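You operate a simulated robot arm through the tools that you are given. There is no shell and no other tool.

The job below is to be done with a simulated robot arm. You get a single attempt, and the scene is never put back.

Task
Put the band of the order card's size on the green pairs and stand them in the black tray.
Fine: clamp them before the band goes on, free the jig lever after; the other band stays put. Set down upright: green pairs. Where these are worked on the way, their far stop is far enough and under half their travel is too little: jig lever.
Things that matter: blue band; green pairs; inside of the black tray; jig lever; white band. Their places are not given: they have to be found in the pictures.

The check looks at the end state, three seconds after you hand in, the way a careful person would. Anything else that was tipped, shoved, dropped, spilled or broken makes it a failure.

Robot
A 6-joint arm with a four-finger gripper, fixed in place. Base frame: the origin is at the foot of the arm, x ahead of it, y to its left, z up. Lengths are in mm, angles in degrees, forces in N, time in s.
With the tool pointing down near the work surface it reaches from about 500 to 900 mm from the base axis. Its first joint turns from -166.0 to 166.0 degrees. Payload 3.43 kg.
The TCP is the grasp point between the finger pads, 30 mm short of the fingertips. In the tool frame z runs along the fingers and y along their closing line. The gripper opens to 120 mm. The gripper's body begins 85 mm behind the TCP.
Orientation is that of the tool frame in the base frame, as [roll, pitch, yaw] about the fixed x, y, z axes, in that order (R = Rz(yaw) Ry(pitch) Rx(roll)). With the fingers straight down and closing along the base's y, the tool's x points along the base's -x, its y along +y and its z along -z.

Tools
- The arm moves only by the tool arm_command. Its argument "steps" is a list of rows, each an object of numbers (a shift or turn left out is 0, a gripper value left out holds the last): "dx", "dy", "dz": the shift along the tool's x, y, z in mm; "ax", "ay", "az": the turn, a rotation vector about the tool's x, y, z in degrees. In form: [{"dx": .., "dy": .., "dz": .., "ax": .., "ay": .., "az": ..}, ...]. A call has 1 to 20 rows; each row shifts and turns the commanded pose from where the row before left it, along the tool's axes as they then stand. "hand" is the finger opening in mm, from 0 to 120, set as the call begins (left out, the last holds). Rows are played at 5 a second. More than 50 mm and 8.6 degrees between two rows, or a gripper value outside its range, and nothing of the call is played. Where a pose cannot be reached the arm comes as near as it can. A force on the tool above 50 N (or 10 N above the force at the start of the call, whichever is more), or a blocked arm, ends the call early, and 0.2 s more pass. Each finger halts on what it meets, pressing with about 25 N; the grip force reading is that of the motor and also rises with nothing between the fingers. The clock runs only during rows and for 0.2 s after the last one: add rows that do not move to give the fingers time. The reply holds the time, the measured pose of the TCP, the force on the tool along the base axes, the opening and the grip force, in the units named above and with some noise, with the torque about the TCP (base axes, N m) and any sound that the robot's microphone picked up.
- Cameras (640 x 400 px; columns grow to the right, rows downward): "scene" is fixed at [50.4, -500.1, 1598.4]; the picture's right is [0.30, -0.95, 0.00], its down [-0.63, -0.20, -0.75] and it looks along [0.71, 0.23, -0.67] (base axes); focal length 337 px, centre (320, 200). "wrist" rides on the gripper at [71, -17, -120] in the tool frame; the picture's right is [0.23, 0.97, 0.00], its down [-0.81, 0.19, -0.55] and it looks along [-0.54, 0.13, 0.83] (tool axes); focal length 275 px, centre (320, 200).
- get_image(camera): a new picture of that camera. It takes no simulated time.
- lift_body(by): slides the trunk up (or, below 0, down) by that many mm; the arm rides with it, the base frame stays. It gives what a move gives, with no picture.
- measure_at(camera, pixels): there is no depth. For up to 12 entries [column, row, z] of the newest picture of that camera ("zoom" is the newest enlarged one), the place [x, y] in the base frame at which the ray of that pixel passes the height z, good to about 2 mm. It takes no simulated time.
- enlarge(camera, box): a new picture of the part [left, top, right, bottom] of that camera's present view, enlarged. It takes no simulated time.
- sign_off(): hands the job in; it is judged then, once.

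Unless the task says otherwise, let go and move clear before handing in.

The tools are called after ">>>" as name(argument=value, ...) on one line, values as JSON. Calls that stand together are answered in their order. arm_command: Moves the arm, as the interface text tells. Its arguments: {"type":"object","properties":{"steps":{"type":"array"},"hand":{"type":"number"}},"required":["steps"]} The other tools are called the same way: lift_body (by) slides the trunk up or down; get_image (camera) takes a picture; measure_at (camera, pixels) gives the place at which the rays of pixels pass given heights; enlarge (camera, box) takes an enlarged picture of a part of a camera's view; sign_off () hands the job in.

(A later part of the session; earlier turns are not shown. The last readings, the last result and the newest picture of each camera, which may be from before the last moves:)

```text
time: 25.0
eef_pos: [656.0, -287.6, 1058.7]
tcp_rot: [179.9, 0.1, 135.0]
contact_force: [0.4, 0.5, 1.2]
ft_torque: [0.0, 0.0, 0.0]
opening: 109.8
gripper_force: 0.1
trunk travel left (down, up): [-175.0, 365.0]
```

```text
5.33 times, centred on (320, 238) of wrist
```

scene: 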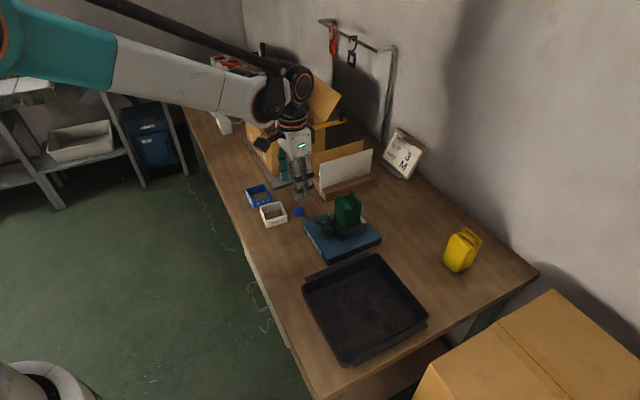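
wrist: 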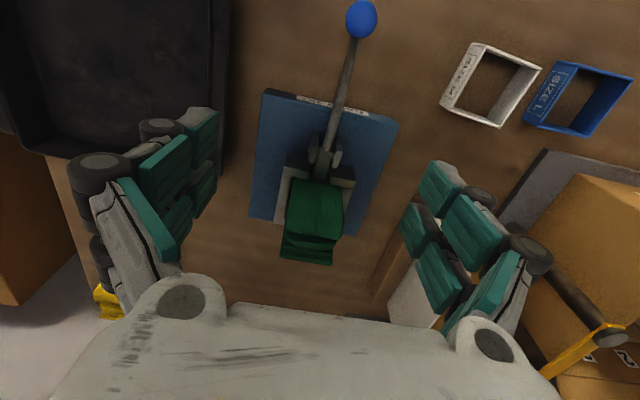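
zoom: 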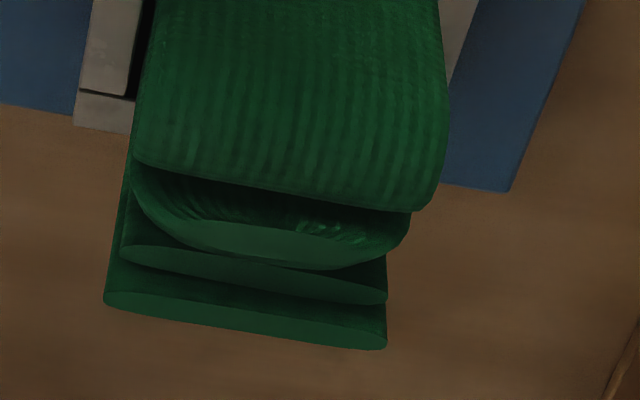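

>>> measure_at(camera="wrist", pixels=[[284, 165.7, 870], [284, 165.7, 890], [279.7, 256.8, 930], [279.7, 256.8, 960], [332.6, 265.2, 930], [332.6, 265.2, 960], [356, 181, 870], [356, 181, 890]])

>>> measure_at(camera="scene", pixels=[[341.6, 232.9, 870], [341.6, 232.9, 890], [362.1, 202.6, 930], [362.1, 202.6, 960], [351, 191, 930], [351, 191, 960]])

```text
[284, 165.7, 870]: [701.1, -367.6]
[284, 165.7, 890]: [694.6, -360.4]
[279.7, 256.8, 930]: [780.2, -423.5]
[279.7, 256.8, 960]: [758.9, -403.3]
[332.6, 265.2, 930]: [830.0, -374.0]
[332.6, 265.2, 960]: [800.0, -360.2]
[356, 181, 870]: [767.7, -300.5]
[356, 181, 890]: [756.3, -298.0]
```

```text
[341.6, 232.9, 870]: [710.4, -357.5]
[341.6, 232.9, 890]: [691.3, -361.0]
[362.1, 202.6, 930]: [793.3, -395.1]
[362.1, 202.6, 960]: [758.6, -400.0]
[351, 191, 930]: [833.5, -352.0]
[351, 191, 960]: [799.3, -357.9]
```

The frame top comes out near z≈886 and the tallest layer at z≈960, about 59 mm wide. I'll project a few more points at frame height to get the bundle's thickness.

>>> measure_at(camera="scene", pixels=[[345, 231.3, 886], [363.7, 224.1, 886], [367.2, 222.5, 886], [360.1, 222.1, 886], [345.4, 227.4, 886], [334.6, 214.7, 950], [346.8, 213, 950], [352.5, 209.8, 950], [362.1, 202.6, 960]])

>>> measure_at(camera="wrist", pixels=[[285.5, 230.5, 950], [402, 230, 950], [293.5, 246, 950], [337, 240, 950], [285.3, 230, 940], [340.5, 232.5, 940]])

```text
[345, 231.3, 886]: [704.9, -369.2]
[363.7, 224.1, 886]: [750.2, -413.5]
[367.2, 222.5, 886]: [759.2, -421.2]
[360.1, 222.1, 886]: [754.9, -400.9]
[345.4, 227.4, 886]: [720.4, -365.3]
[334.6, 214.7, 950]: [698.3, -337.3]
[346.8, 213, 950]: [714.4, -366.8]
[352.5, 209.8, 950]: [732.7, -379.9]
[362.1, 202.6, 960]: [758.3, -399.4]
```

```text
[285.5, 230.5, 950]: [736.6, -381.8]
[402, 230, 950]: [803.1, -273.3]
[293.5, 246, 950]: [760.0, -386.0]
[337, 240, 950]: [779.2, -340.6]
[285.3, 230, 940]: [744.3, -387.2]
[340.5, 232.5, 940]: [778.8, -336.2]
```

The bundle is about 60 mm wide by 52 mm thick and stands 74 mm above the frame (z 886), with the frame walls flanking it, so the white band should slip over it. I'll now move above the white band to check its pose before grasping.

>>> arm_command(steps=[{"dx": 12.5, "dy": 47.4}, {"dx": 12.5, "dy": 47.4}, {"dx": 12.5, "dy": 47.5}, {"dx": 12.4, "dy": 47.5}, {"az": 4.6}, {"dz": 35}, {}], hand=110)

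>>> get_image(camera="wrist")

>>> get_image(camera="scene")

```text
time: 26.6
eef_pos: [753.2, -116.6, 1022.0]
tcp_rot: [179.9, 0.1, 130.4]
contact_force: [-0.4, 0.7, -0.4]
ft_torque: [0.03, 0.08, 0.02]
opening: 110.3
gripper_force: 0.0
trunk travel left (down, up): [-175.0, 365.0]
```

```text
taken
```

wrist: 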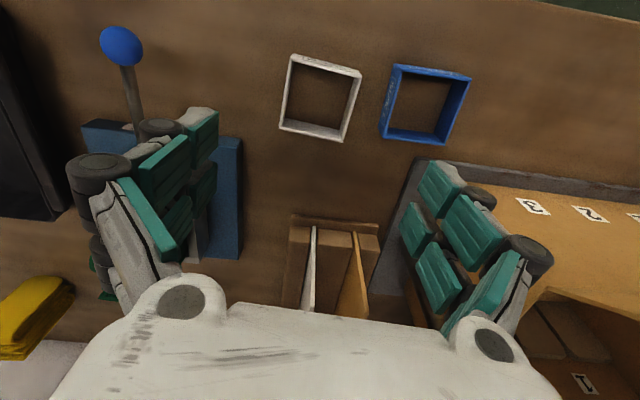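

```text
taken
```

scene: 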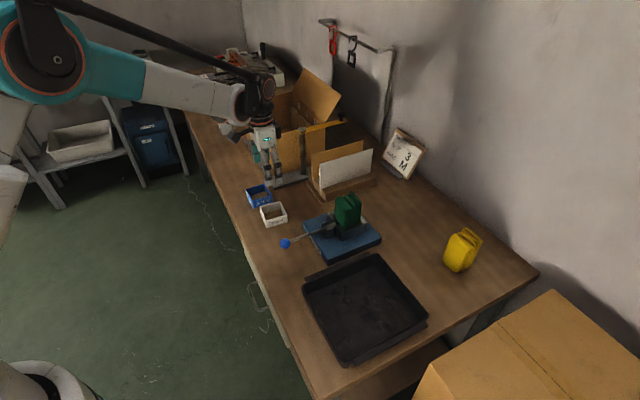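

>>> enlarge(camera="wrist", box=[265, 40, 385, 150])

```text
3.64 times, centred on (325, 95) of wrist
```

zoom: 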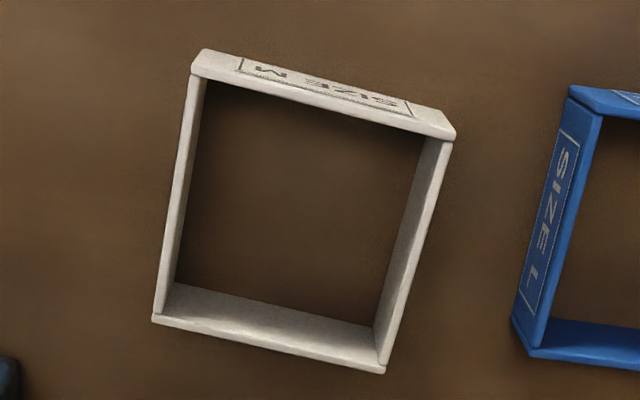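

>>> measure_at(camera="zoom", pixels=[[191, 73, 853.5], [455, 140, 853.5], [385, 373, 853.5], [152, 319, 853.5], [206, 82, 853.5], [437, 141, 853.5], [374, 362, 853.5], [164, 312, 853.5], [203, 48, 818], [443, 107, 818], [570, 86, 818], [512, 318, 818]])

```text
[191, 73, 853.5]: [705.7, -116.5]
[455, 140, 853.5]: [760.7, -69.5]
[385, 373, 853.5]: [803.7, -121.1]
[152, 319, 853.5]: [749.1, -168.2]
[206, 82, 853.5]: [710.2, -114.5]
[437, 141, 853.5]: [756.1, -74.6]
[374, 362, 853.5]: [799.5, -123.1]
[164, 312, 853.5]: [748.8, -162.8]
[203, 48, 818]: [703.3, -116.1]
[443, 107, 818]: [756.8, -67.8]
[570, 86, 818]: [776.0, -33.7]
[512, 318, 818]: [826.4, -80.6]
```

The band's outside is about 72 mm (along 40.6°) by 67 mm, centred at (754.8,-118.8), with inside about 64×60, so its long side should go along the bundle's 60 mm width. I'll set the opening to 92, centre on it and descend part way.

>>> arm_command(steps=[{"dx": -2.7, "dy": -0.2}, {"dz": 40}, {"dz": 40}, {"dz": 40}, {}], hand=92)

>>> get_image(camera="wrist")

>>> enlarge(camera="scene", box=[230, 170, 310, 240])

```text
time: 27.8
eef_pos: [755.9, -119.7, 903.8]
tcp_rot: [179.9, 0.1, 130.4]
contact_force: [0.5, 0.1, 0.7]
ft_torque: [-0.03, -0.01, 0.01]
opening: 91.7
gripper_force: 0.0
trunk travel left (down, up): [-175.0, 365.0]
```

```text
taken
```

wrist: 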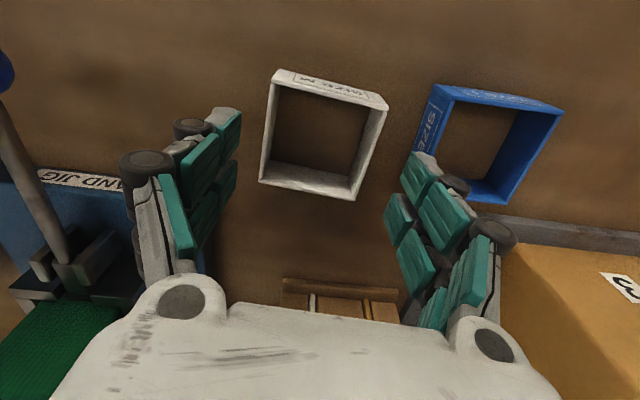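

```text
5.71 times, centred on (270, 205) of scene
```

zoom: 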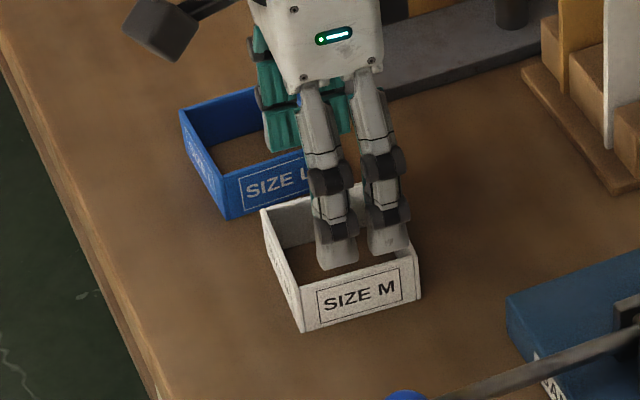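

>>> enlarge(camera="wrist", box=[240, 60, 400, 210])

```text
2.67 times, centred on (320, 135) of wrist
```

zoom: 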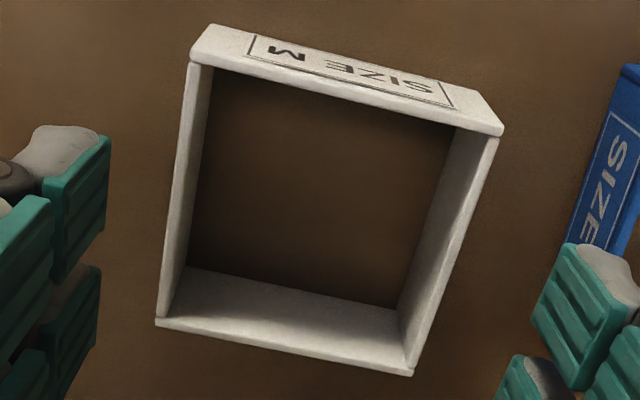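

>>> measure_at(camera="zoom", pixels=[[188, 60, 853.5], [504, 133, 853.5], [411, 376, 853.5], [155, 321, 853.5], [203, 68, 853.5], [483, 138, 853.5], [402, 366, 853.5], [168, 318, 853.5], [625, 68, 818], [568, 250, 818]])

```text
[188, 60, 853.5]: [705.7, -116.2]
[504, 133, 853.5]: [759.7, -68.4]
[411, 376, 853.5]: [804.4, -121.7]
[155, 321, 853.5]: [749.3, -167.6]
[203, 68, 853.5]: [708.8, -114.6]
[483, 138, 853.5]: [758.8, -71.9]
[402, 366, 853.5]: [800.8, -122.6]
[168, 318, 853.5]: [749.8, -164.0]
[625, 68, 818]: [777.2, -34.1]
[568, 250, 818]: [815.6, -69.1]
```

The fingers straddle the band and its centre (754.8,-118.5) lies within about 1.5 mm of the TCP. I'll descend the remaining 50 mm, then close.

>>> arm_command(steps=[{"dx": 1.5, "dz": 25}, {"dz": 15}, {"dz": 9}, {}], hand=92)

>>> get_image(camera="wrist")

>>> enlarge(camera="scene", box=[230, 170, 310, 240])

```text
time: 28.8
eef_pos: [756.5, -118.9, 854.0]
tcp_rot: [180.0, 0.1, 130.3]
contact_force: [1.1, -1.1, -1.2]
ft_torque: [0.03, 0.0, 0.0]
opening: 92.0
gripper_force: 0.2
trunk travel left (down, up): [-175.0, 365.0]
```

```text
taken
```

wrist: 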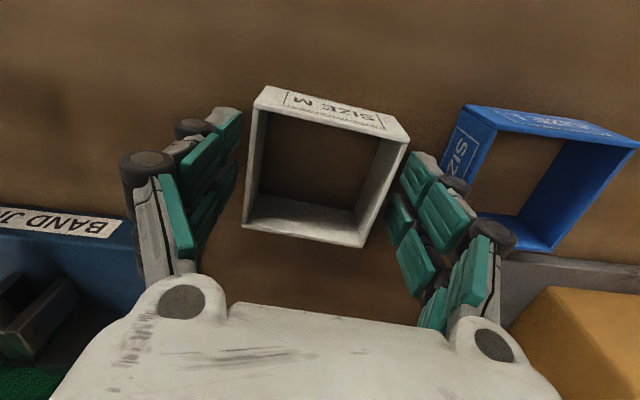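

```text
5.71 times, centred on (270, 205) of scene
```

zoom: 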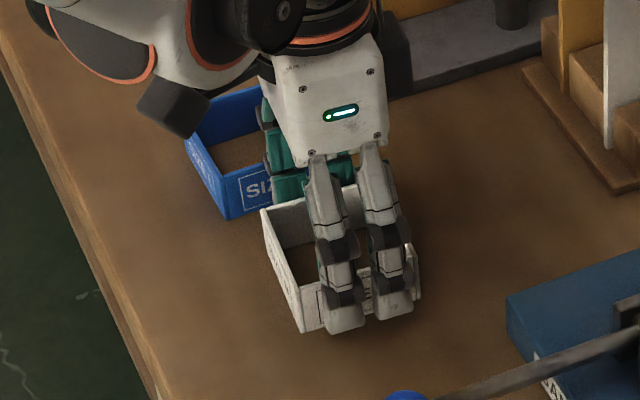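

The band sits between both fingers with the fingertips just above the table. I'll nudge 1.4 mm to centre and close.

>>> arm_command(steps=[{"dx": 1.4}, {}, {}, {}, {}], hand=60)

>>> get_image(camera="wrist")

```text
time: 30.0
eef_pos: [753.8, -116.9, 854.6]
tcp_rot: [180.0, 0.1, 130.4]
contact_force: [-0.5, 0.2, -0.7]
ft_torque: [0.01, -0.05, -0.03]
opening: 70.8
gripper_force: 25.0
trunk travel left (down, up): [-175.0, 365.0]
```

```text
taken
```

wrist: 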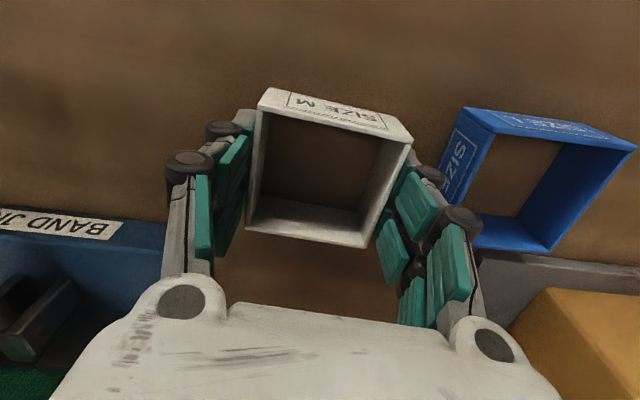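

The band is held at 70.8 mm opening with 25 N. I'll lift it slowly and check that it stays level.

>>> arm_command(steps=[{"dz": -15}, {"dz": -30}, {"dz": -40}, {"dz": -40}, {"dz": -40}, {}], hand=60)

>>> get_image(camera="wrist")

>>> enlarge(camera="scene", box=[220, 140, 340, 240])

```text
time: 31.4
eef_pos: [752.7, -118.0, 1019.4]
tcp_rot: [179.9, 0.0, 130.3]
contact_force: [-0.5, 0.2, 0.6]
ft_torque: [0.01, 0.0, -0.03]
opening: 70.8
gripper_force: 25.1
trunk travel left (down, up): [-175.0, 365.0]
```

```text
taken
```

wrist: 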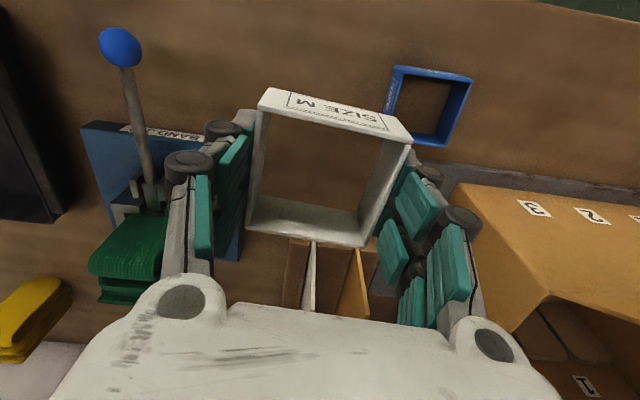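

```text
4.00 times, centred on (280, 190) of scene
```

zoom: 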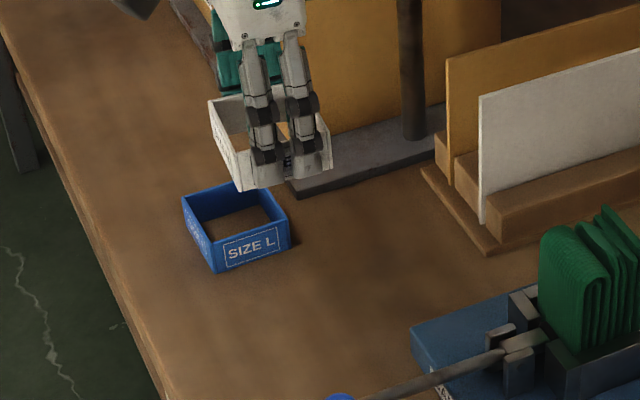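

>>> enlarge(camera="wrist", box=[230, 75, 430, 255])

```text
2.22 times, centred on (330, 165) of wrist
```

zoom: 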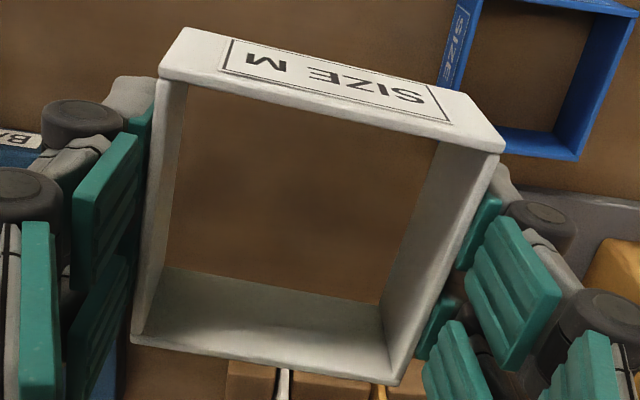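

>>> measure_at(camera="zoom", pixels=[[158, 73, 1018.7], [505, 152, 1018.7], [393, 385, 1018.7], [131, 343, 1018.7], [188, 28, 983], [468, 95, 983], [175, 85, 1018.7], [490, 155, 1018.7], [385, 372, 1018.7], [145, 338, 1018.7]])

```text
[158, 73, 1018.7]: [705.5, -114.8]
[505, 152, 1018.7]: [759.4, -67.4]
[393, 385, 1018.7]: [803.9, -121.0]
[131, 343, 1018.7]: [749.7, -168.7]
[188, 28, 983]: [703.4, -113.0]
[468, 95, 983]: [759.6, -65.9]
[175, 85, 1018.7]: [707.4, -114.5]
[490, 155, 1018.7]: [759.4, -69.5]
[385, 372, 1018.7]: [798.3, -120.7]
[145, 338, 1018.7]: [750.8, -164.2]
```

The band is held level, its centre about (754.6,-118.0), aligned with the tool. The bundle centre computes to about (759.3,-361.5) with v at 45°, so I'll raise 20 mm, turn 4.6° and carry it above the bundle.

>>> arm_command(steps=[{"dz": -20}, {"az": -4.6}, {"dx": -29.25, "dy": -28.15}, {"dx": -29.25, "dy": -28.15}, {"dx": -29.25, "dy": -28.15}, {"dx": -29.25, "dy": -28.15}, {"dx": -29.25, "dy": -28.15}, {"dx": -29.25, "dy": -28.15}, {}, {}], hand=60)

>>> get_image(camera="wrist")

>>> enlarge(camera="scene", box=[310, 150, 400, 245])

```text
time: 33.6
eef_pos: [759.4, -360.1, 1039.1]
tcp_rot: [-180.0, 0.1, 135.0]
contact_force: [-0.1, 0.7, -0.2]
ft_torque: [-0.04, -0.01, -0.01]
opening: 70.9
gripper_force: 25.5
trunk travel left (down, up): [-175.0, 365.0]
```

```text
taken
```

wrist: 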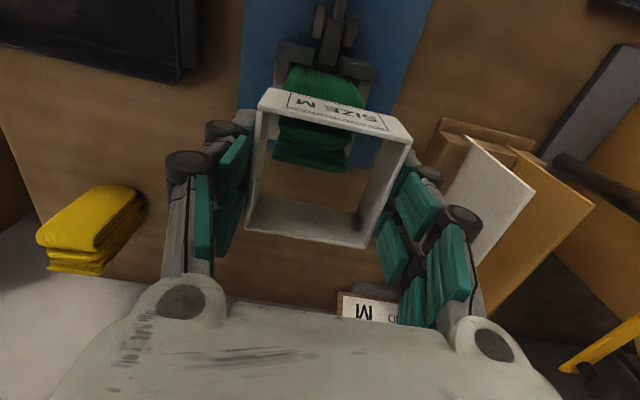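

```text
4.21 times, centred on (355, 198) of scene
```

zoom: 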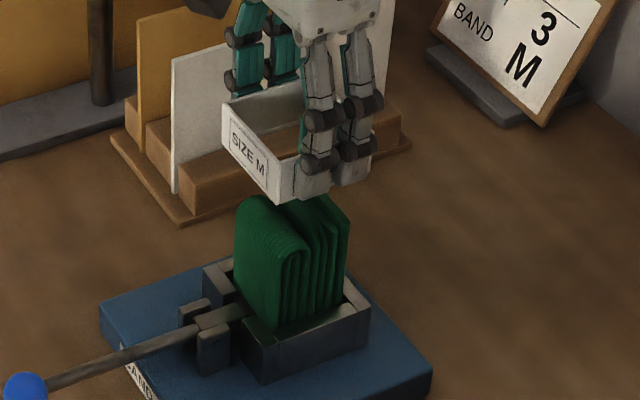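

>>> enlarge(camera="wrist", box=[235, 50, 425, 190])

```text
2.86 times, centred on (330, 120) of wrist
```

zoom: 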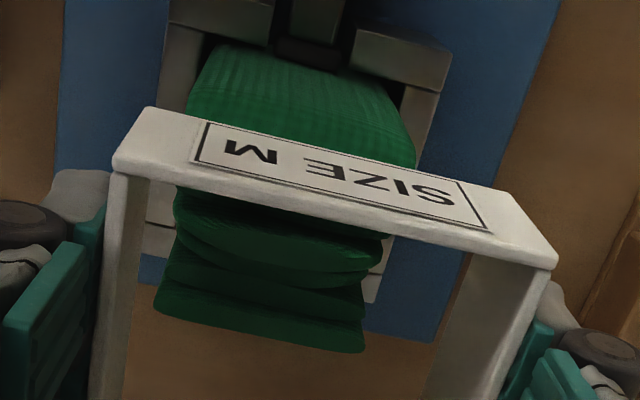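

>>> measure_at(camera="zoom", pixels=[[112, 170, 1038.3], [558, 266, 1038.3], [147, 108, 1002.5], [510, 195, 1002.5], [154, 312, 960], [364, 352, 960], [155, 292, 955], [366, 330, 955], [189, 95, 890], [415, 160, 930]])

>>> measure_at(camera="scene", pixels=[[346.2, 198.7, 1002.5], [332.4, 183.7, 1002.5]])

```text
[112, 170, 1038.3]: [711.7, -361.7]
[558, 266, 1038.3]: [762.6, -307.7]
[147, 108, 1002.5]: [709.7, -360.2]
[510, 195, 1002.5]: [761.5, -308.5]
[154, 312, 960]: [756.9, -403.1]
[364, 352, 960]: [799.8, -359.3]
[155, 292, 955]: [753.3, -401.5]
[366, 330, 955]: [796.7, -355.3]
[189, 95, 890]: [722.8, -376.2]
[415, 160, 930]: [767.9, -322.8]
```

```text
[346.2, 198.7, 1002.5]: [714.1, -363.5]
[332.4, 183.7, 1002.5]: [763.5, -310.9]
```

The band's midline is at v≈284 while the bundle's is at v≈281, so I'll shift 2.7 mm along -y and descend to just above the bundle's top.

>>> arm_command(steps=[{"dy": -2.7}, {"dz": 18}, {"dz": 18}, {}], hand=60)

>>> enlarge(camera="wrist", box=[235, 60, 425, 260])

>>> enlarge(camera="scene", box=[315, 165, 385, 225])

```text
time: 34.6
eef_pos: [757.4, -362.0, 1002.3]
tcp_rot: [179.9, 0.2, 135.0]
contact_force: [0.7, -0.1, 0.6]
ft_torque: [0.04, 0.0, 0.0]
opening: 70.9
gripper_force: 25.1
trunk travel left (down, up): [-175.0, 365.0]
```

```text
2.00 times, centred on (330, 160) of wrist
```

zoom: 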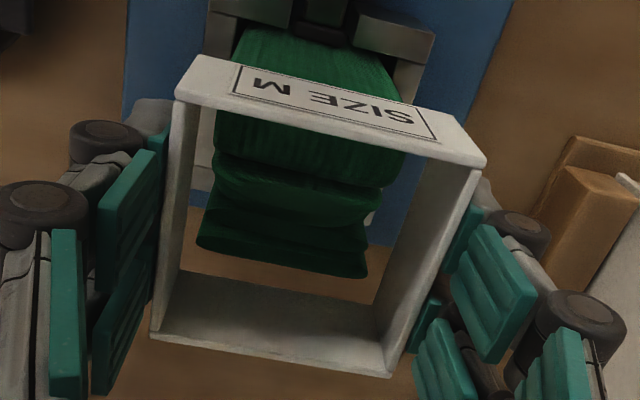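

```text
6.67 times, centred on (350, 195) of scene
```

zoom: 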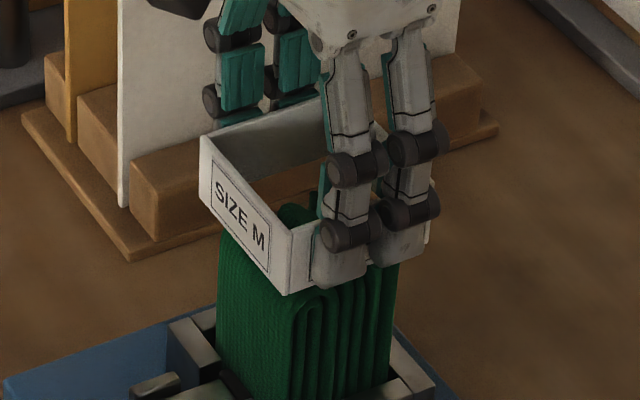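

>>> enlarge(camera="wrist", box=[235, 60, 425, 260])

>>> measure_at(camera="wrist", pixels=[[257.5, 107.5, 1001.5], [413.5, 141.5, 1001.5], [358, 248.5, 1001.5], [245.5, 228, 1001.5], [268.5, 183, 960], [349, 198.5, 960]])

>>> measure_at(camera="scene", pixels=[[346, 209.2, 965.5], [332.3, 194.5, 965.5]])

```text
2.00 times, centred on (330, 160) of wrist
```

zoom: 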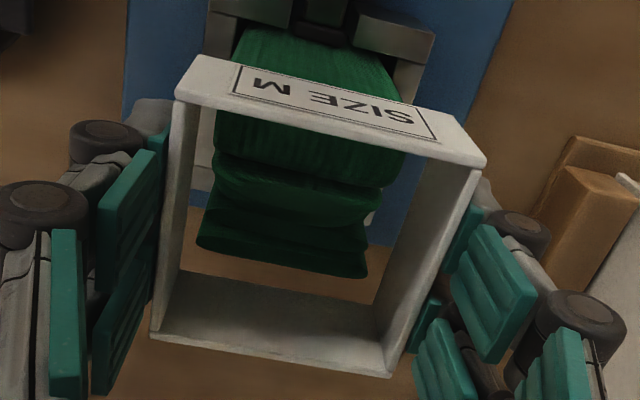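

```text
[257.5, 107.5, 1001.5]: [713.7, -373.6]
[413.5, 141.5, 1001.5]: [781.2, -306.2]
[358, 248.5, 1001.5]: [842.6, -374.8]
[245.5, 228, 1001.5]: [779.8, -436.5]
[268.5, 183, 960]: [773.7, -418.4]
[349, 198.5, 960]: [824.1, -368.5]
```

```text
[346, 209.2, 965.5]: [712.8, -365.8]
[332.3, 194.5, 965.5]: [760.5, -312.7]
```

That wrist measurement used an older full picture, so I'll redo it on the newest enlarged one.

>>> measure_at(camera="zoom", pixels=[[175, 95, 1001.5], [487, 163, 1001.5], [386, 377, 1001.5], [151, 335, 1001.5], [203, 56, 965.5], [455, 118, 965.5], [197, 246, 960], [367, 277, 960], [212, 180, 945], [383, 213, 945]])

```text
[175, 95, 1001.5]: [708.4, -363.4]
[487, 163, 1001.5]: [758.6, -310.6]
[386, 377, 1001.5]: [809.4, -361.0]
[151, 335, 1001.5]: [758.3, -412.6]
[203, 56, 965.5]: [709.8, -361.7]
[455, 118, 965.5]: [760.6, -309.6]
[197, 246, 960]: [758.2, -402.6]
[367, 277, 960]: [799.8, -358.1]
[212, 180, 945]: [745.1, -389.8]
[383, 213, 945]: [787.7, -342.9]
```

The band centre (u≈792.4, v≈280.6) now matches the bundle (u≈793, v≈281.5) within a millimetre. I'll lower it over the bundle in small steps.

>>> arm_command(steps=[{"dy": 0.7, "dz": 8}, {"dz": 8}, {"dz": 8}, {"dz": 8}, {}], hand=60)

>>> get_image(camera="wrist")

>>> enlarge(camera="scene", box=[315, 175, 385, 235])

```text
time: 35.8
eef_pos: [758.7, -361.8, 970.6]
tcp_rot: [179.9, 0.1, 134.9]
contact_force: [0.5, 0.5, -0.1]
ft_torque: [0.0, 0.01, 0.03]
opening: 71.0
gripper_force: 24.6
trunk travel left (down, up): [-175.0, 365.0]
```

```text
taken
```

wrist: 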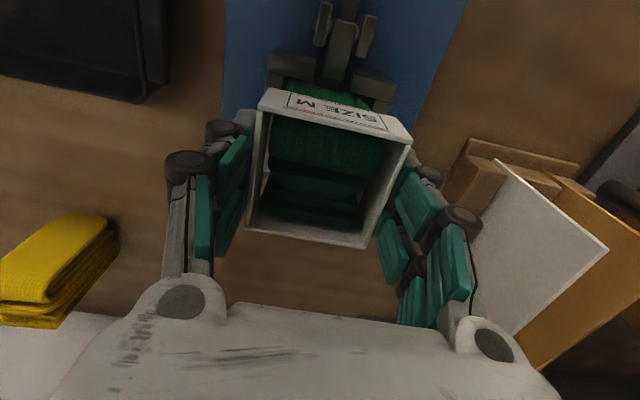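

```text
6.67 times, centred on (350, 205) of scene
```

zoom: 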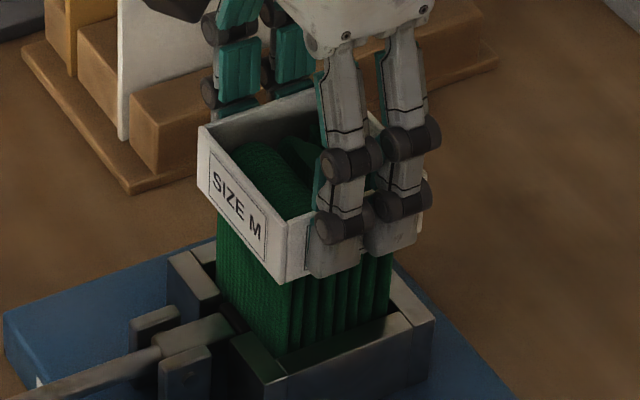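

No force so far and the band is around the bundle's upper part. I'll continue lowering toward the frame top at z≈886.

>>> arm_command(steps=[{"dz": 7}, {"dz": 7}, {"dz": 7}, {"dz": 7}, {"dz": 7}, {}], hand=60)

>>> get_image(camera="wrist")

>>> enlarge(camera="scene", box=[315, 180, 385, 240])

```text
time: 37.2
eef_pos: [758.7, -361.5, 935.1]
tcp_rot: [179.9, 0.1, 134.9]
contact_force: [-0.8, 0.3, -0.1]
ft_torque: [0.02, -0.01, -0.01]
opening: 70.9
gripper_force: 24.8
trunk travel left (down, up): [-175.0, 365.0]
```

```text
taken
```

wrist: 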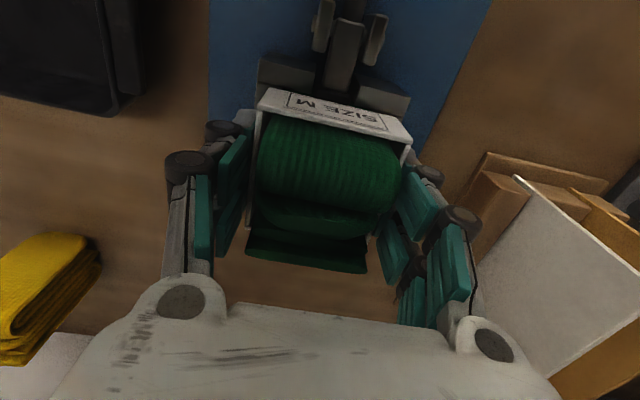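

```text
6.67 times, centred on (350, 210) of scene
```

zoom: 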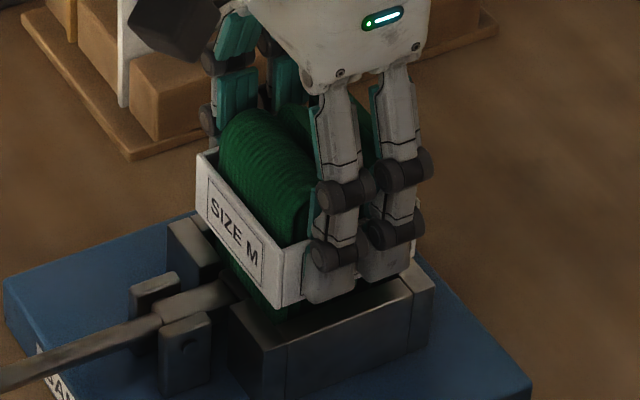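

The band is now mid-bundle with its bottom at about z≈898 and no contact force. I'll lower in 3 mm steps until it seats.

>>> arm_command(steps=[{"dz": 3}, {"dz": 3}, {"dz": 2}, {"dz": 2}, {}], hand=60)

>>> enlarge(camera="scene", box=[315, 180, 385, 240])

>>> enlarge(camera="wrist", box=[225, 60, 435, 290])

```text
time: 38.4
eef_pos: [758.1, -360.3, 925.0]
tcp_rot: [179.9, 0.1, 135.0]
contact_force: [0.5, 0.6, -0.2]
ft_torque: [0.0, 0.0, -0.03]
opening: 70.6
gripper_force: 24.5
trunk travel left (down, up): [-175.0, 365.0]
```

```text
6.67 times, centred on (350, 210) of scene
```

zoom: 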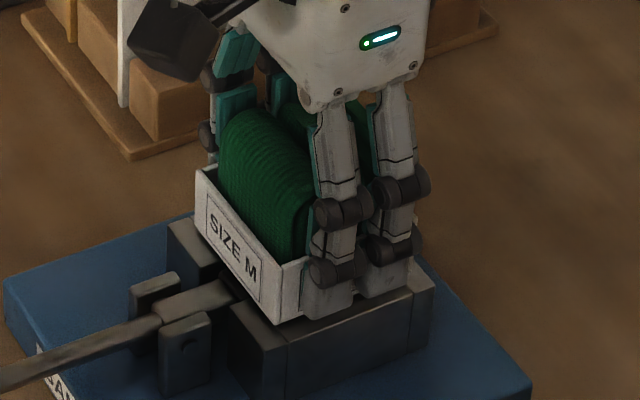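

```text
1.74 times, centred on (330, 175) of wrist
```

zoom: 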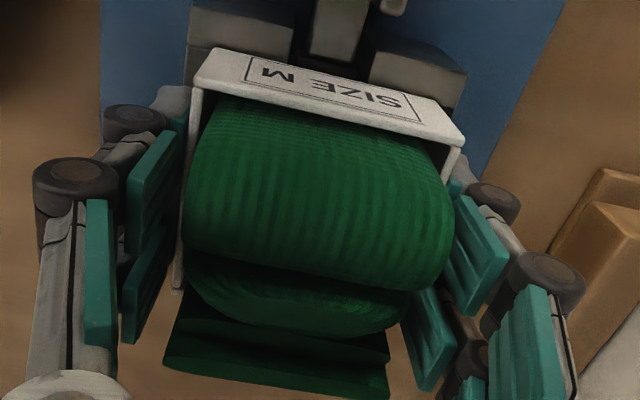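

>>> arm_command(steps=[{"dz": 1}, {"dz": 1}, {"dz": 1}, {}], hand=60)

```text
time: 39.4
eef_pos: [758.5, -361.0, 923.5]
tcp_rot: [179.9, 0.1, 135.0]
contact_force: [2.8, -0.2, 8.2]
ft_torque: [0.37, -0.11, -0.13]
opening: 70.9
gripper_force: 25.2
trunk travel left (down, up): [-175.0, 365.0]
```

An upward force of 8 N shows the band has seated on the frame top. I'll open the fingers a little and rise straight up.

>>> arm_command(steps=[{}, {}, {"dz": -10}, {"dz": -30}, {"dz": -40}, {"dz": -40}, {}], hand=86)

>>> get_image(camera="wrist")

>>> enlarge(camera="scene", box=[315, 180, 385, 240])

```text
time: 41.0
eef_pos: [757.7, -362.0, 1043.1]
tcp_rot: [180.0, 0.1, 135.0]
contact_force: [0.4, -0.1, -0.4]
ft_torque: [-0.01, -0.02, -0.05]
opening: 85.9
gripper_force: 0.0
trunk travel left (down, up): [-175.0, 365.0]
```

```text
taken
```

wrist: 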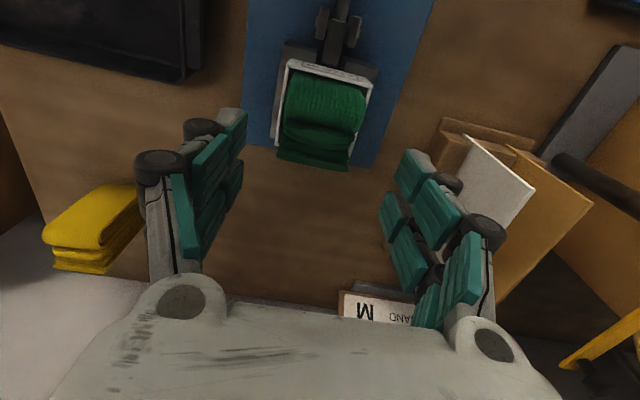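

```text
6.67 times, centred on (350, 210) of scene
```

zoom: 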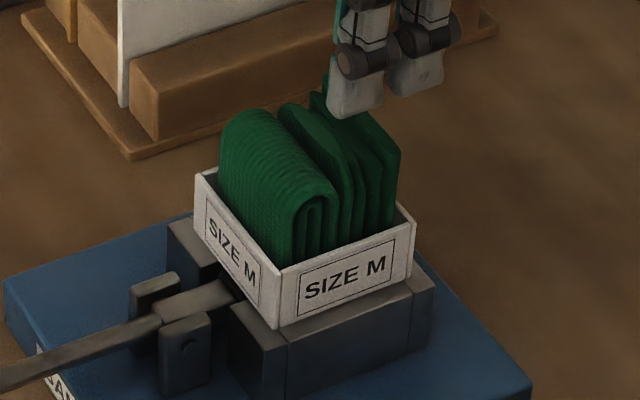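

The white band is seated squarely around the bundle on the frame (both SIZE M labels visible). Now I'll free the lever: move back over the ball, along tool x only.

>>> arm_command(steps=[{"dx": 40.5}, {"dx": 40.5}, {"dx": 40.5}, {"dx": 40.5}, {"dx": 40.5}, {}], hand=70)

>>> get_image(camera="wrist")

>>> get_image(camera="scene")

```text
time: 42.4
eef_pos: [612.5, -219.3, 1044.1]
tcp_rot: [179.9, 0.2, 135.0]
contact_force: [-0.1, 0.1, 0.5]
ft_torque: [0.0, -0.02, 0.02]
opening: 69.6
gripper_force: 0.1
trunk travel left (down, up): [-175.0, 365.0]
```

```text
taken
```

wrist: 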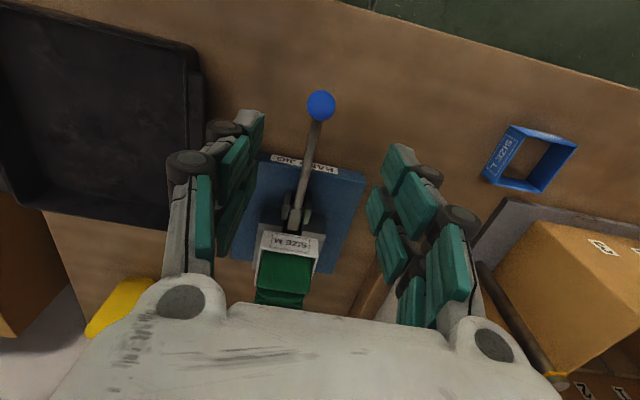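

```text
taken
```

scene: 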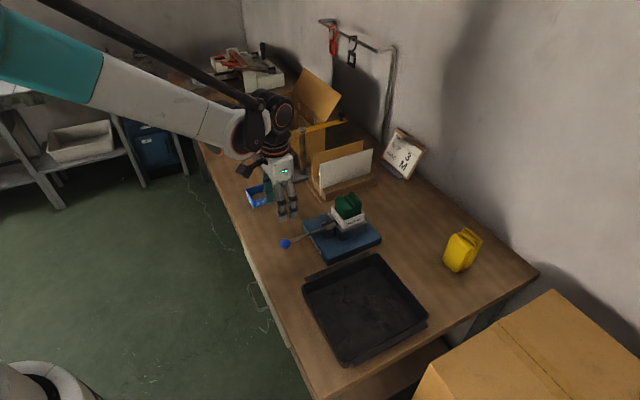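

>>> measure_at(camera="wrist", pixels=[[321, 105.5, 870], [321, 105.5, 880], [321, 105.5, 890]])

>>> measure_at(camera="scene", pixels=[[285, 243.6, 870], [285, 243.6, 880], [285, 243.6, 890]])

```text
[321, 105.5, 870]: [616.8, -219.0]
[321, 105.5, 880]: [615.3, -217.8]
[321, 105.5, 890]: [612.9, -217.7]
```

```text
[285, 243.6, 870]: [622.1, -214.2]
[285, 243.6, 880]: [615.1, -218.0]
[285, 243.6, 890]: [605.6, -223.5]
```

Both cameras agree on the ball at (615.2,-217.9,880). I'll descend around it and close.

>>> arm_command(steps=[{"dx": -0.9, "dy": 2.4, "dz": 40}, {"dz": 45}, {"dz": 45}, {"dz": 33}, {}], hand=70)

>>> get_image(camera="wrist")

```text
time: 43.6
eef_pos: [616.2, -217.9, 878.9]
tcp_rot: [179.8, 0.1, 135.0]
contact_force: [0.5, -0.4, -0.5]
ft_torque: [0.0, 0.02, 0.01]
opening: 70.1
gripper_force: 0.0
trunk travel left (down, up): [-175.0, 365.0]
```

```text
taken
```

wrist: 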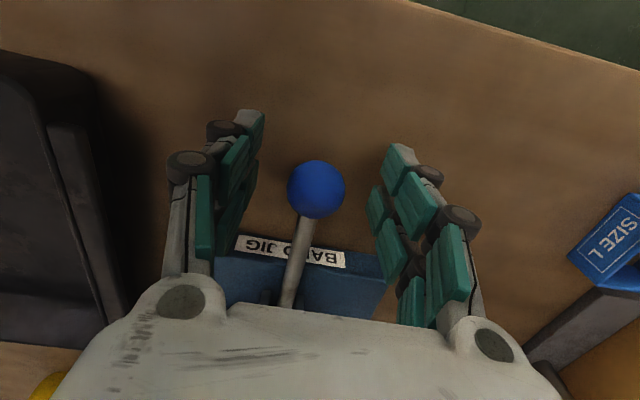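

The ball appears at (316,189), centred at the TCP. I'll close on it.

>>> arm_command(steps=[{"dy": -1.5}, {}, {}, {}], hand=15)

```text
time: 44.6
eef_pos: [614.4, -218.8, 879.5]
tcp_rot: [179.9, 0.1, 135.1]
contact_force: [-8.7, -2.1, -2.2]
ft_torque: [0.08, 0.26, -0.02]
opening: 26.4
gripper_force: 45.0
trunk travel left (down, up): [-175.0, 365.0]
```

Gripped at 26.4 mm. I'll raise the lever along its arc, starting with the first ~8°, and check the forces.

>>> arm_command(steps=[{"dx": -0.4, "dy": -1, "dz": -6.4}, {"dx": -0.8, "dz": -6.5}, {"dx": -1.2, "dz": -7}, {}], hand=15)

>>> get_image(camera="wrist")

>>> enlarge(camera="scene", box=[260, 180, 380, 260])

```text
time: 45.6
eef_pos: [615.7, -221.2, 898.8]
tcp_rot: [180.0, 0.3, 135.0]
contact_force: [-8.9, 2.8, -0.8]
ft_torque: [0.11, 0.1, 0.03]
opening: 28.9
gripper_force: 44.9
trunk travel left (down, up): [-175.0, 365.0]
```

```text
taken
```

wrist: 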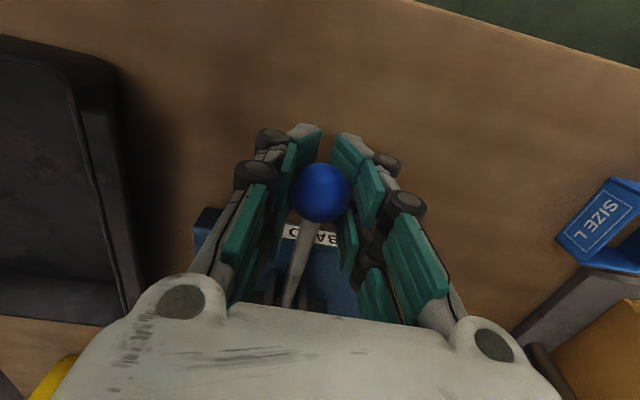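

```text
5.00 times, centred on (320, 220) of scene
```

zoom: 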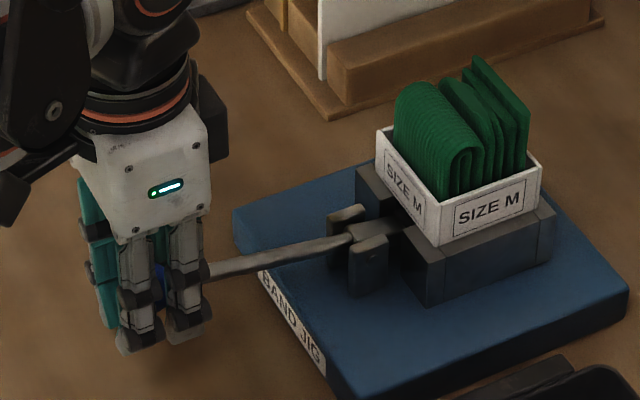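

The lever follows (ball at (321,192), rod rising in the scene). I'll continue up the arc to about 26°.

>>> arm_command(steps=[{"dx": -0.2, "dz": -5.9}, {"dx": -1.0, "dz": -5.9}, {"dx": -1.8, "dz": -5.8}, {"dx": -2.0, "dz": -5.7}, {"dx": -2.3, "dz": -5.6}, {"dx": -2.5, "dz": -5.6}, {}], hand=15)

>>> get_image(camera="wrist")

```text
time: 47.2
eef_pos: [625.0, -228.8, 932.9]
tcp_rot: [179.9, 0.1, 135.0]
contact_force: [12.0, -13.0, -16.1]
ft_torque: [0.79, 0.73, 0.02]
opening: 26.6
gripper_force: 44.7
trunk travel left (down, up): [-175.0, 365.0]
```

```text
taken
```

wrist: 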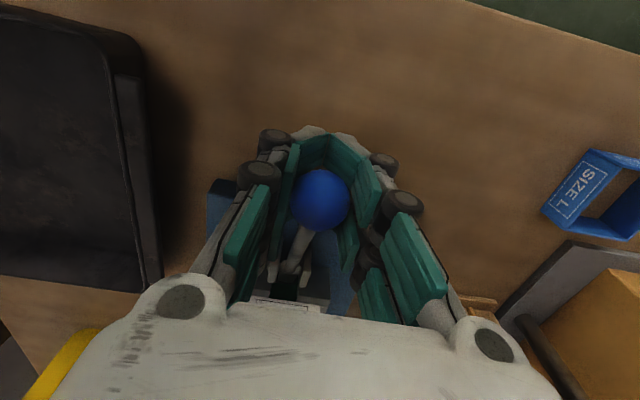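

The lever is at about 26°, but the pull is radial inward (~18 N), so I'll steer further inward while rising.

>>> arm_command(steps=[{"dx": -4.5, "dz": -5}, {"dx": -5.0, "dz": -6}, {"dx": -4.2, "dz": -6}, {}], hand=15)

>>> enlarge(camera="scene", box=[260, 180, 380, 260])

```text
time: 48.2
eef_pos: [632.7, -238.0, 950.9]
tcp_rot: [179.9, 0.1, 135.0]
contact_force: [-5.4, -0.6, -10.8]
ft_torque: [0.98, 0.98, -0.03]
opening: 26.8
gripper_force: 45.2
trunk travel left (down, up): [-175.0, 365.0]
```

```text
5.00 times, centred on (320, 220) of scene
```

zoom: 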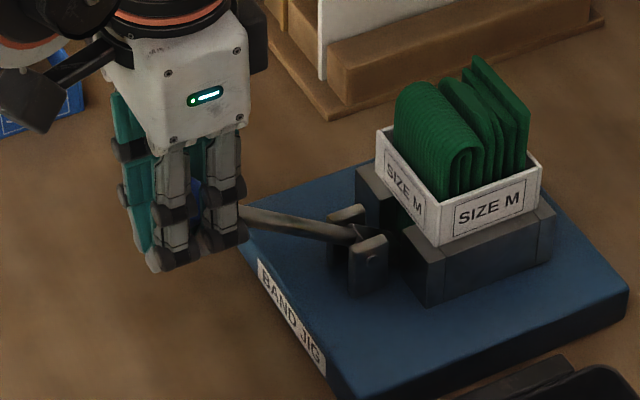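

The plunger has drawn back and forces are low at about 35°. I'll continue to the original ~51°.

>>> arm_command(steps=[{"dx": -3.3, "dz": -5.4}, {"dx": -3.5, "dz": -5.2}, {"dx": -4.0, "dz": -4.6}, {"dx": -4.2, "dz": -4.3}, {}], hand=15)

>>> get_image(camera="wrist")

```text
time: 49.4
eef_pos: [643.4, -249.0, 970.8]
tcp_rot: [179.9, 0.1, 135.1]
contact_force: [3.1, -6.9, -14.5]
ft_torque: [0.78, 0.77, 0.02]
opening: 26.6
gripper_force: 45.1
trunk travel left (down, up): [-175.0, 365.0]
```

```text
taken
```

wrist: 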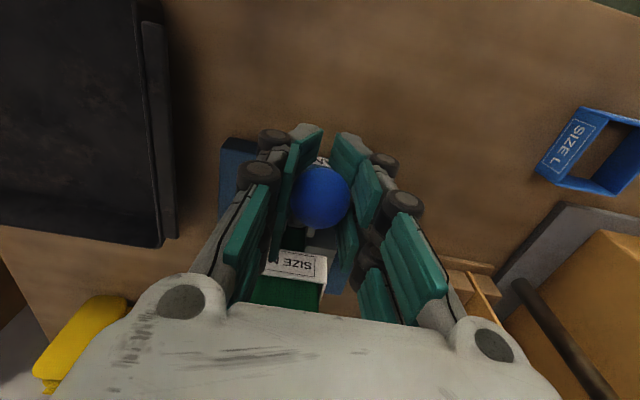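

At about 45° now; the starting pose was (648,-252,982). I'll go on to that stop.

>>> arm_command(steps=[{"dx": -3.8, "dz": -4.2}, {"dx": -4.0, "dz": -4.0}, {"dx": -2.0, "dz": -2.0}, {}], hand=15)

>>> enlarge(camera="scene", box=[260, 170, 380, 250])

```text
time: 50.2
eef_pos: [648.6, -254.2, 976.4]
tcp_rot: [-179.9, -0.1, 135.0]
contact_force: [-3.3, 1.3, -28.1]
ft_torque: [-0.47, -0.44, 0.03]
opening: 27.2
gripper_force: 44.9
trunk travel left (down, up): [-175.0, 365.0]
stopped in row 3: the force on the tool passed its limit at 55 N (the readings are from after the stop); the commanded pose is now the measured one
```

```text
5.00 times, centred on (320, 210) of scene
```

zoom: 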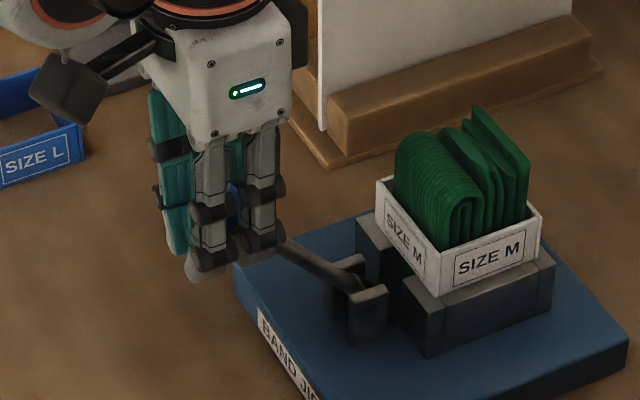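

A 55 N resistance near the original position shows the lever is back at its open stop. I'll open the fingers and rise clear.

>>> arm_command(steps=[{}, {}, {}, {"dz": -40}, {"dz": -40}, {"dz": -40}, {}], hand=70)

>>> get_image(camera="wrist")

>>> enlarge(camera="scene", box=[270, 170, 390, 260])

```text
time: 51.8
eef_pos: [648.0, -252.4, 1100.5]
tcp_rot: [-180.0, 0.0, 135.0]
contact_force: [-0.2, -0.1, 0.1]
ft_torque: [0.01, -0.01, -0.01]
opening: 70.1
gripper_force: 0.0
trunk travel left (down, up): [-175.0, 365.0]
```

```text
taken
```

wrist: 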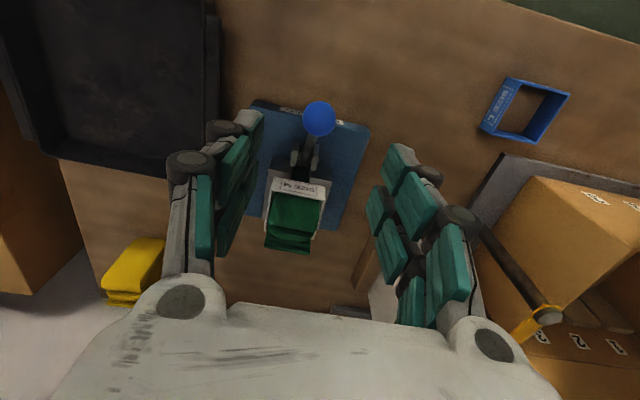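

```text
4.44 times, centred on (330, 215) of scene
```

zoom: 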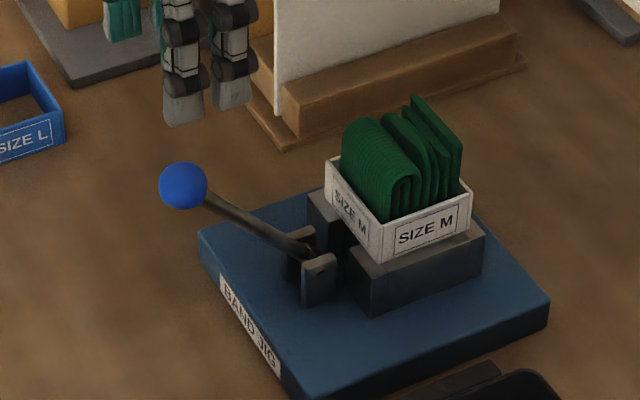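

The lever is back at its original place (ball at scene (299,212)). I'll look closely at how the bundle sits in the band now.

>>> enlarge(camera="scene", box=[325, 190, 375, 240])

>>> enlarge(camera="wrist", box=[240, 150, 350, 260])

```text
8.00 times, centred on (350, 215) of scene
```

zoom: 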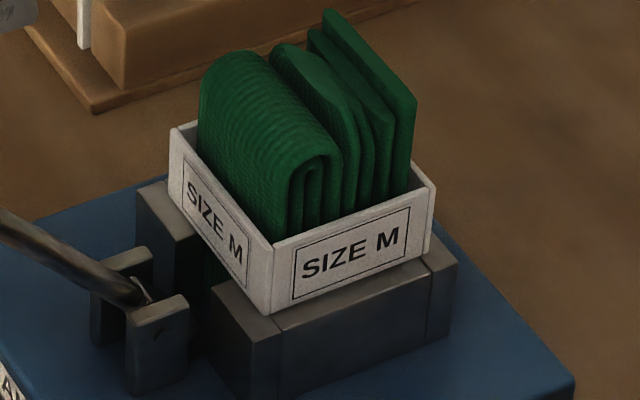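

```text
3.64 times, centred on (295, 205) of wrist
```

zoom: 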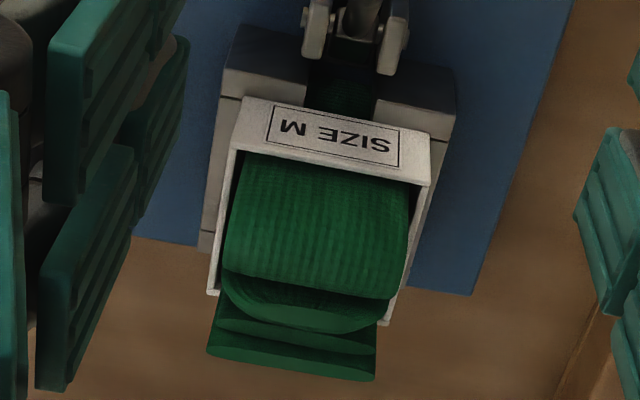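

The band surrounds the bundle, which sticks out about 30 mm above it. I'll turn the tool so the fingers close across the stack's thickness and hover above the bundle.

>>> arm_command(steps=[{"az": -7.5}, {"az": -7.5}, {"az": -7.5}, {"az": -7.5}, {"az": -7.5}, {"az": -7.5}, {"az": -7.5}, {"az": -7.5}, {"az": -7.5}, {"az": -7.5}, {"az": -7.5}, {"az": -7.5}, {"dx": -1.3, "dy": -39}, {"dy": -39}, {"dy": -39}, {"dy": -39.3}, {}], hand=90)

>>> get_image(camera="wrist")

>>> get_image(camera="scene")

```text
time: 55.4
eef_pos: [759.8, -362.6, 1098.6]
tcp_rot: [179.9, -0.1, -135.0]
contact_force: [-0.5, 0.1, -1.0]
ft_torque: [0.0, 0.03, -0.01]
opening: 90.0
gripper_force: 0.0
trunk travel left (down, up): [-175.0, 365.0]
```

```text
taken
```

wrist: 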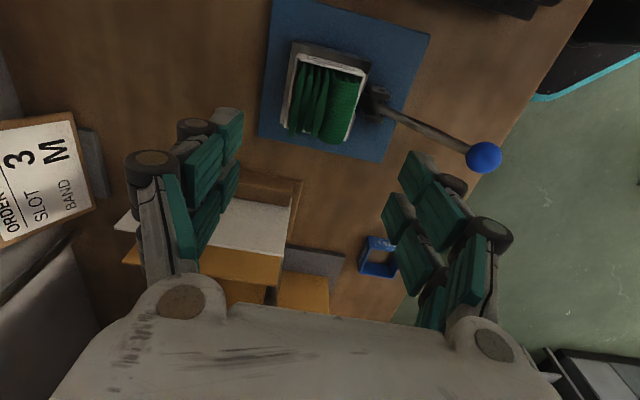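

```text
taken
```

scene: 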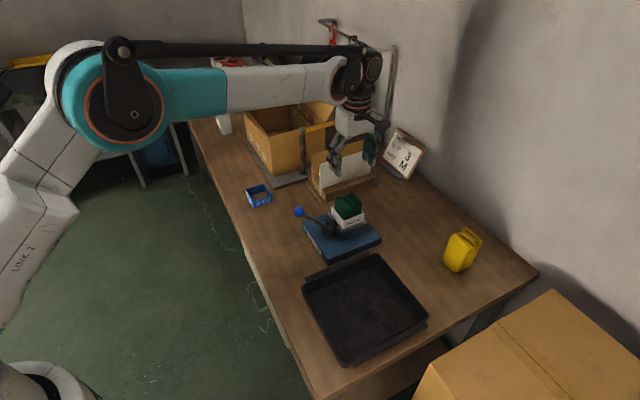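

>>> enlarge(camera="wrist", box=[265, 25, 395, 155])

```text
3.08 times, centred on (330, 90) of wrist
```

zoom: 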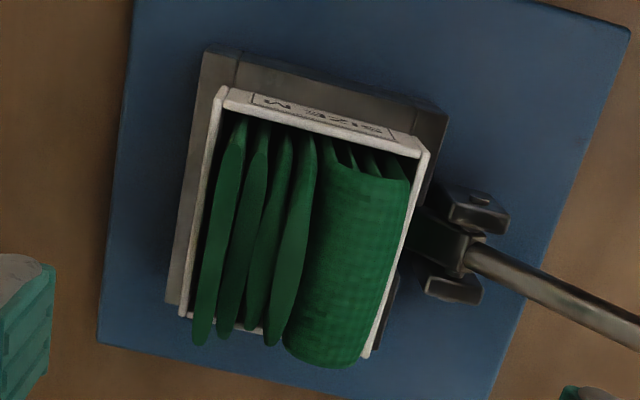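

>>> measure_at(camera="zoom", pixels=[[192, 340, 960], [240, 130, 960], [362, 350, 940], [405, 185, 945], [283, 352, 950], [222, 88, 922.5], [430, 153, 922.5], [367, 355, 922.5], [181, 316, 922.5], [427, 158, 922.5]])

```text
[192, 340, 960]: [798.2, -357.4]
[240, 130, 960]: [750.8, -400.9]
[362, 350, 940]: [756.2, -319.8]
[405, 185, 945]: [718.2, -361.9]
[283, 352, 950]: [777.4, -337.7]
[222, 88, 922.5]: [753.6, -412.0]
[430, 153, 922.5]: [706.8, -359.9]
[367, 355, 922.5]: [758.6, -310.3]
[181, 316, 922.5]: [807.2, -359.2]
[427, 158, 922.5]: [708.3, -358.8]
```

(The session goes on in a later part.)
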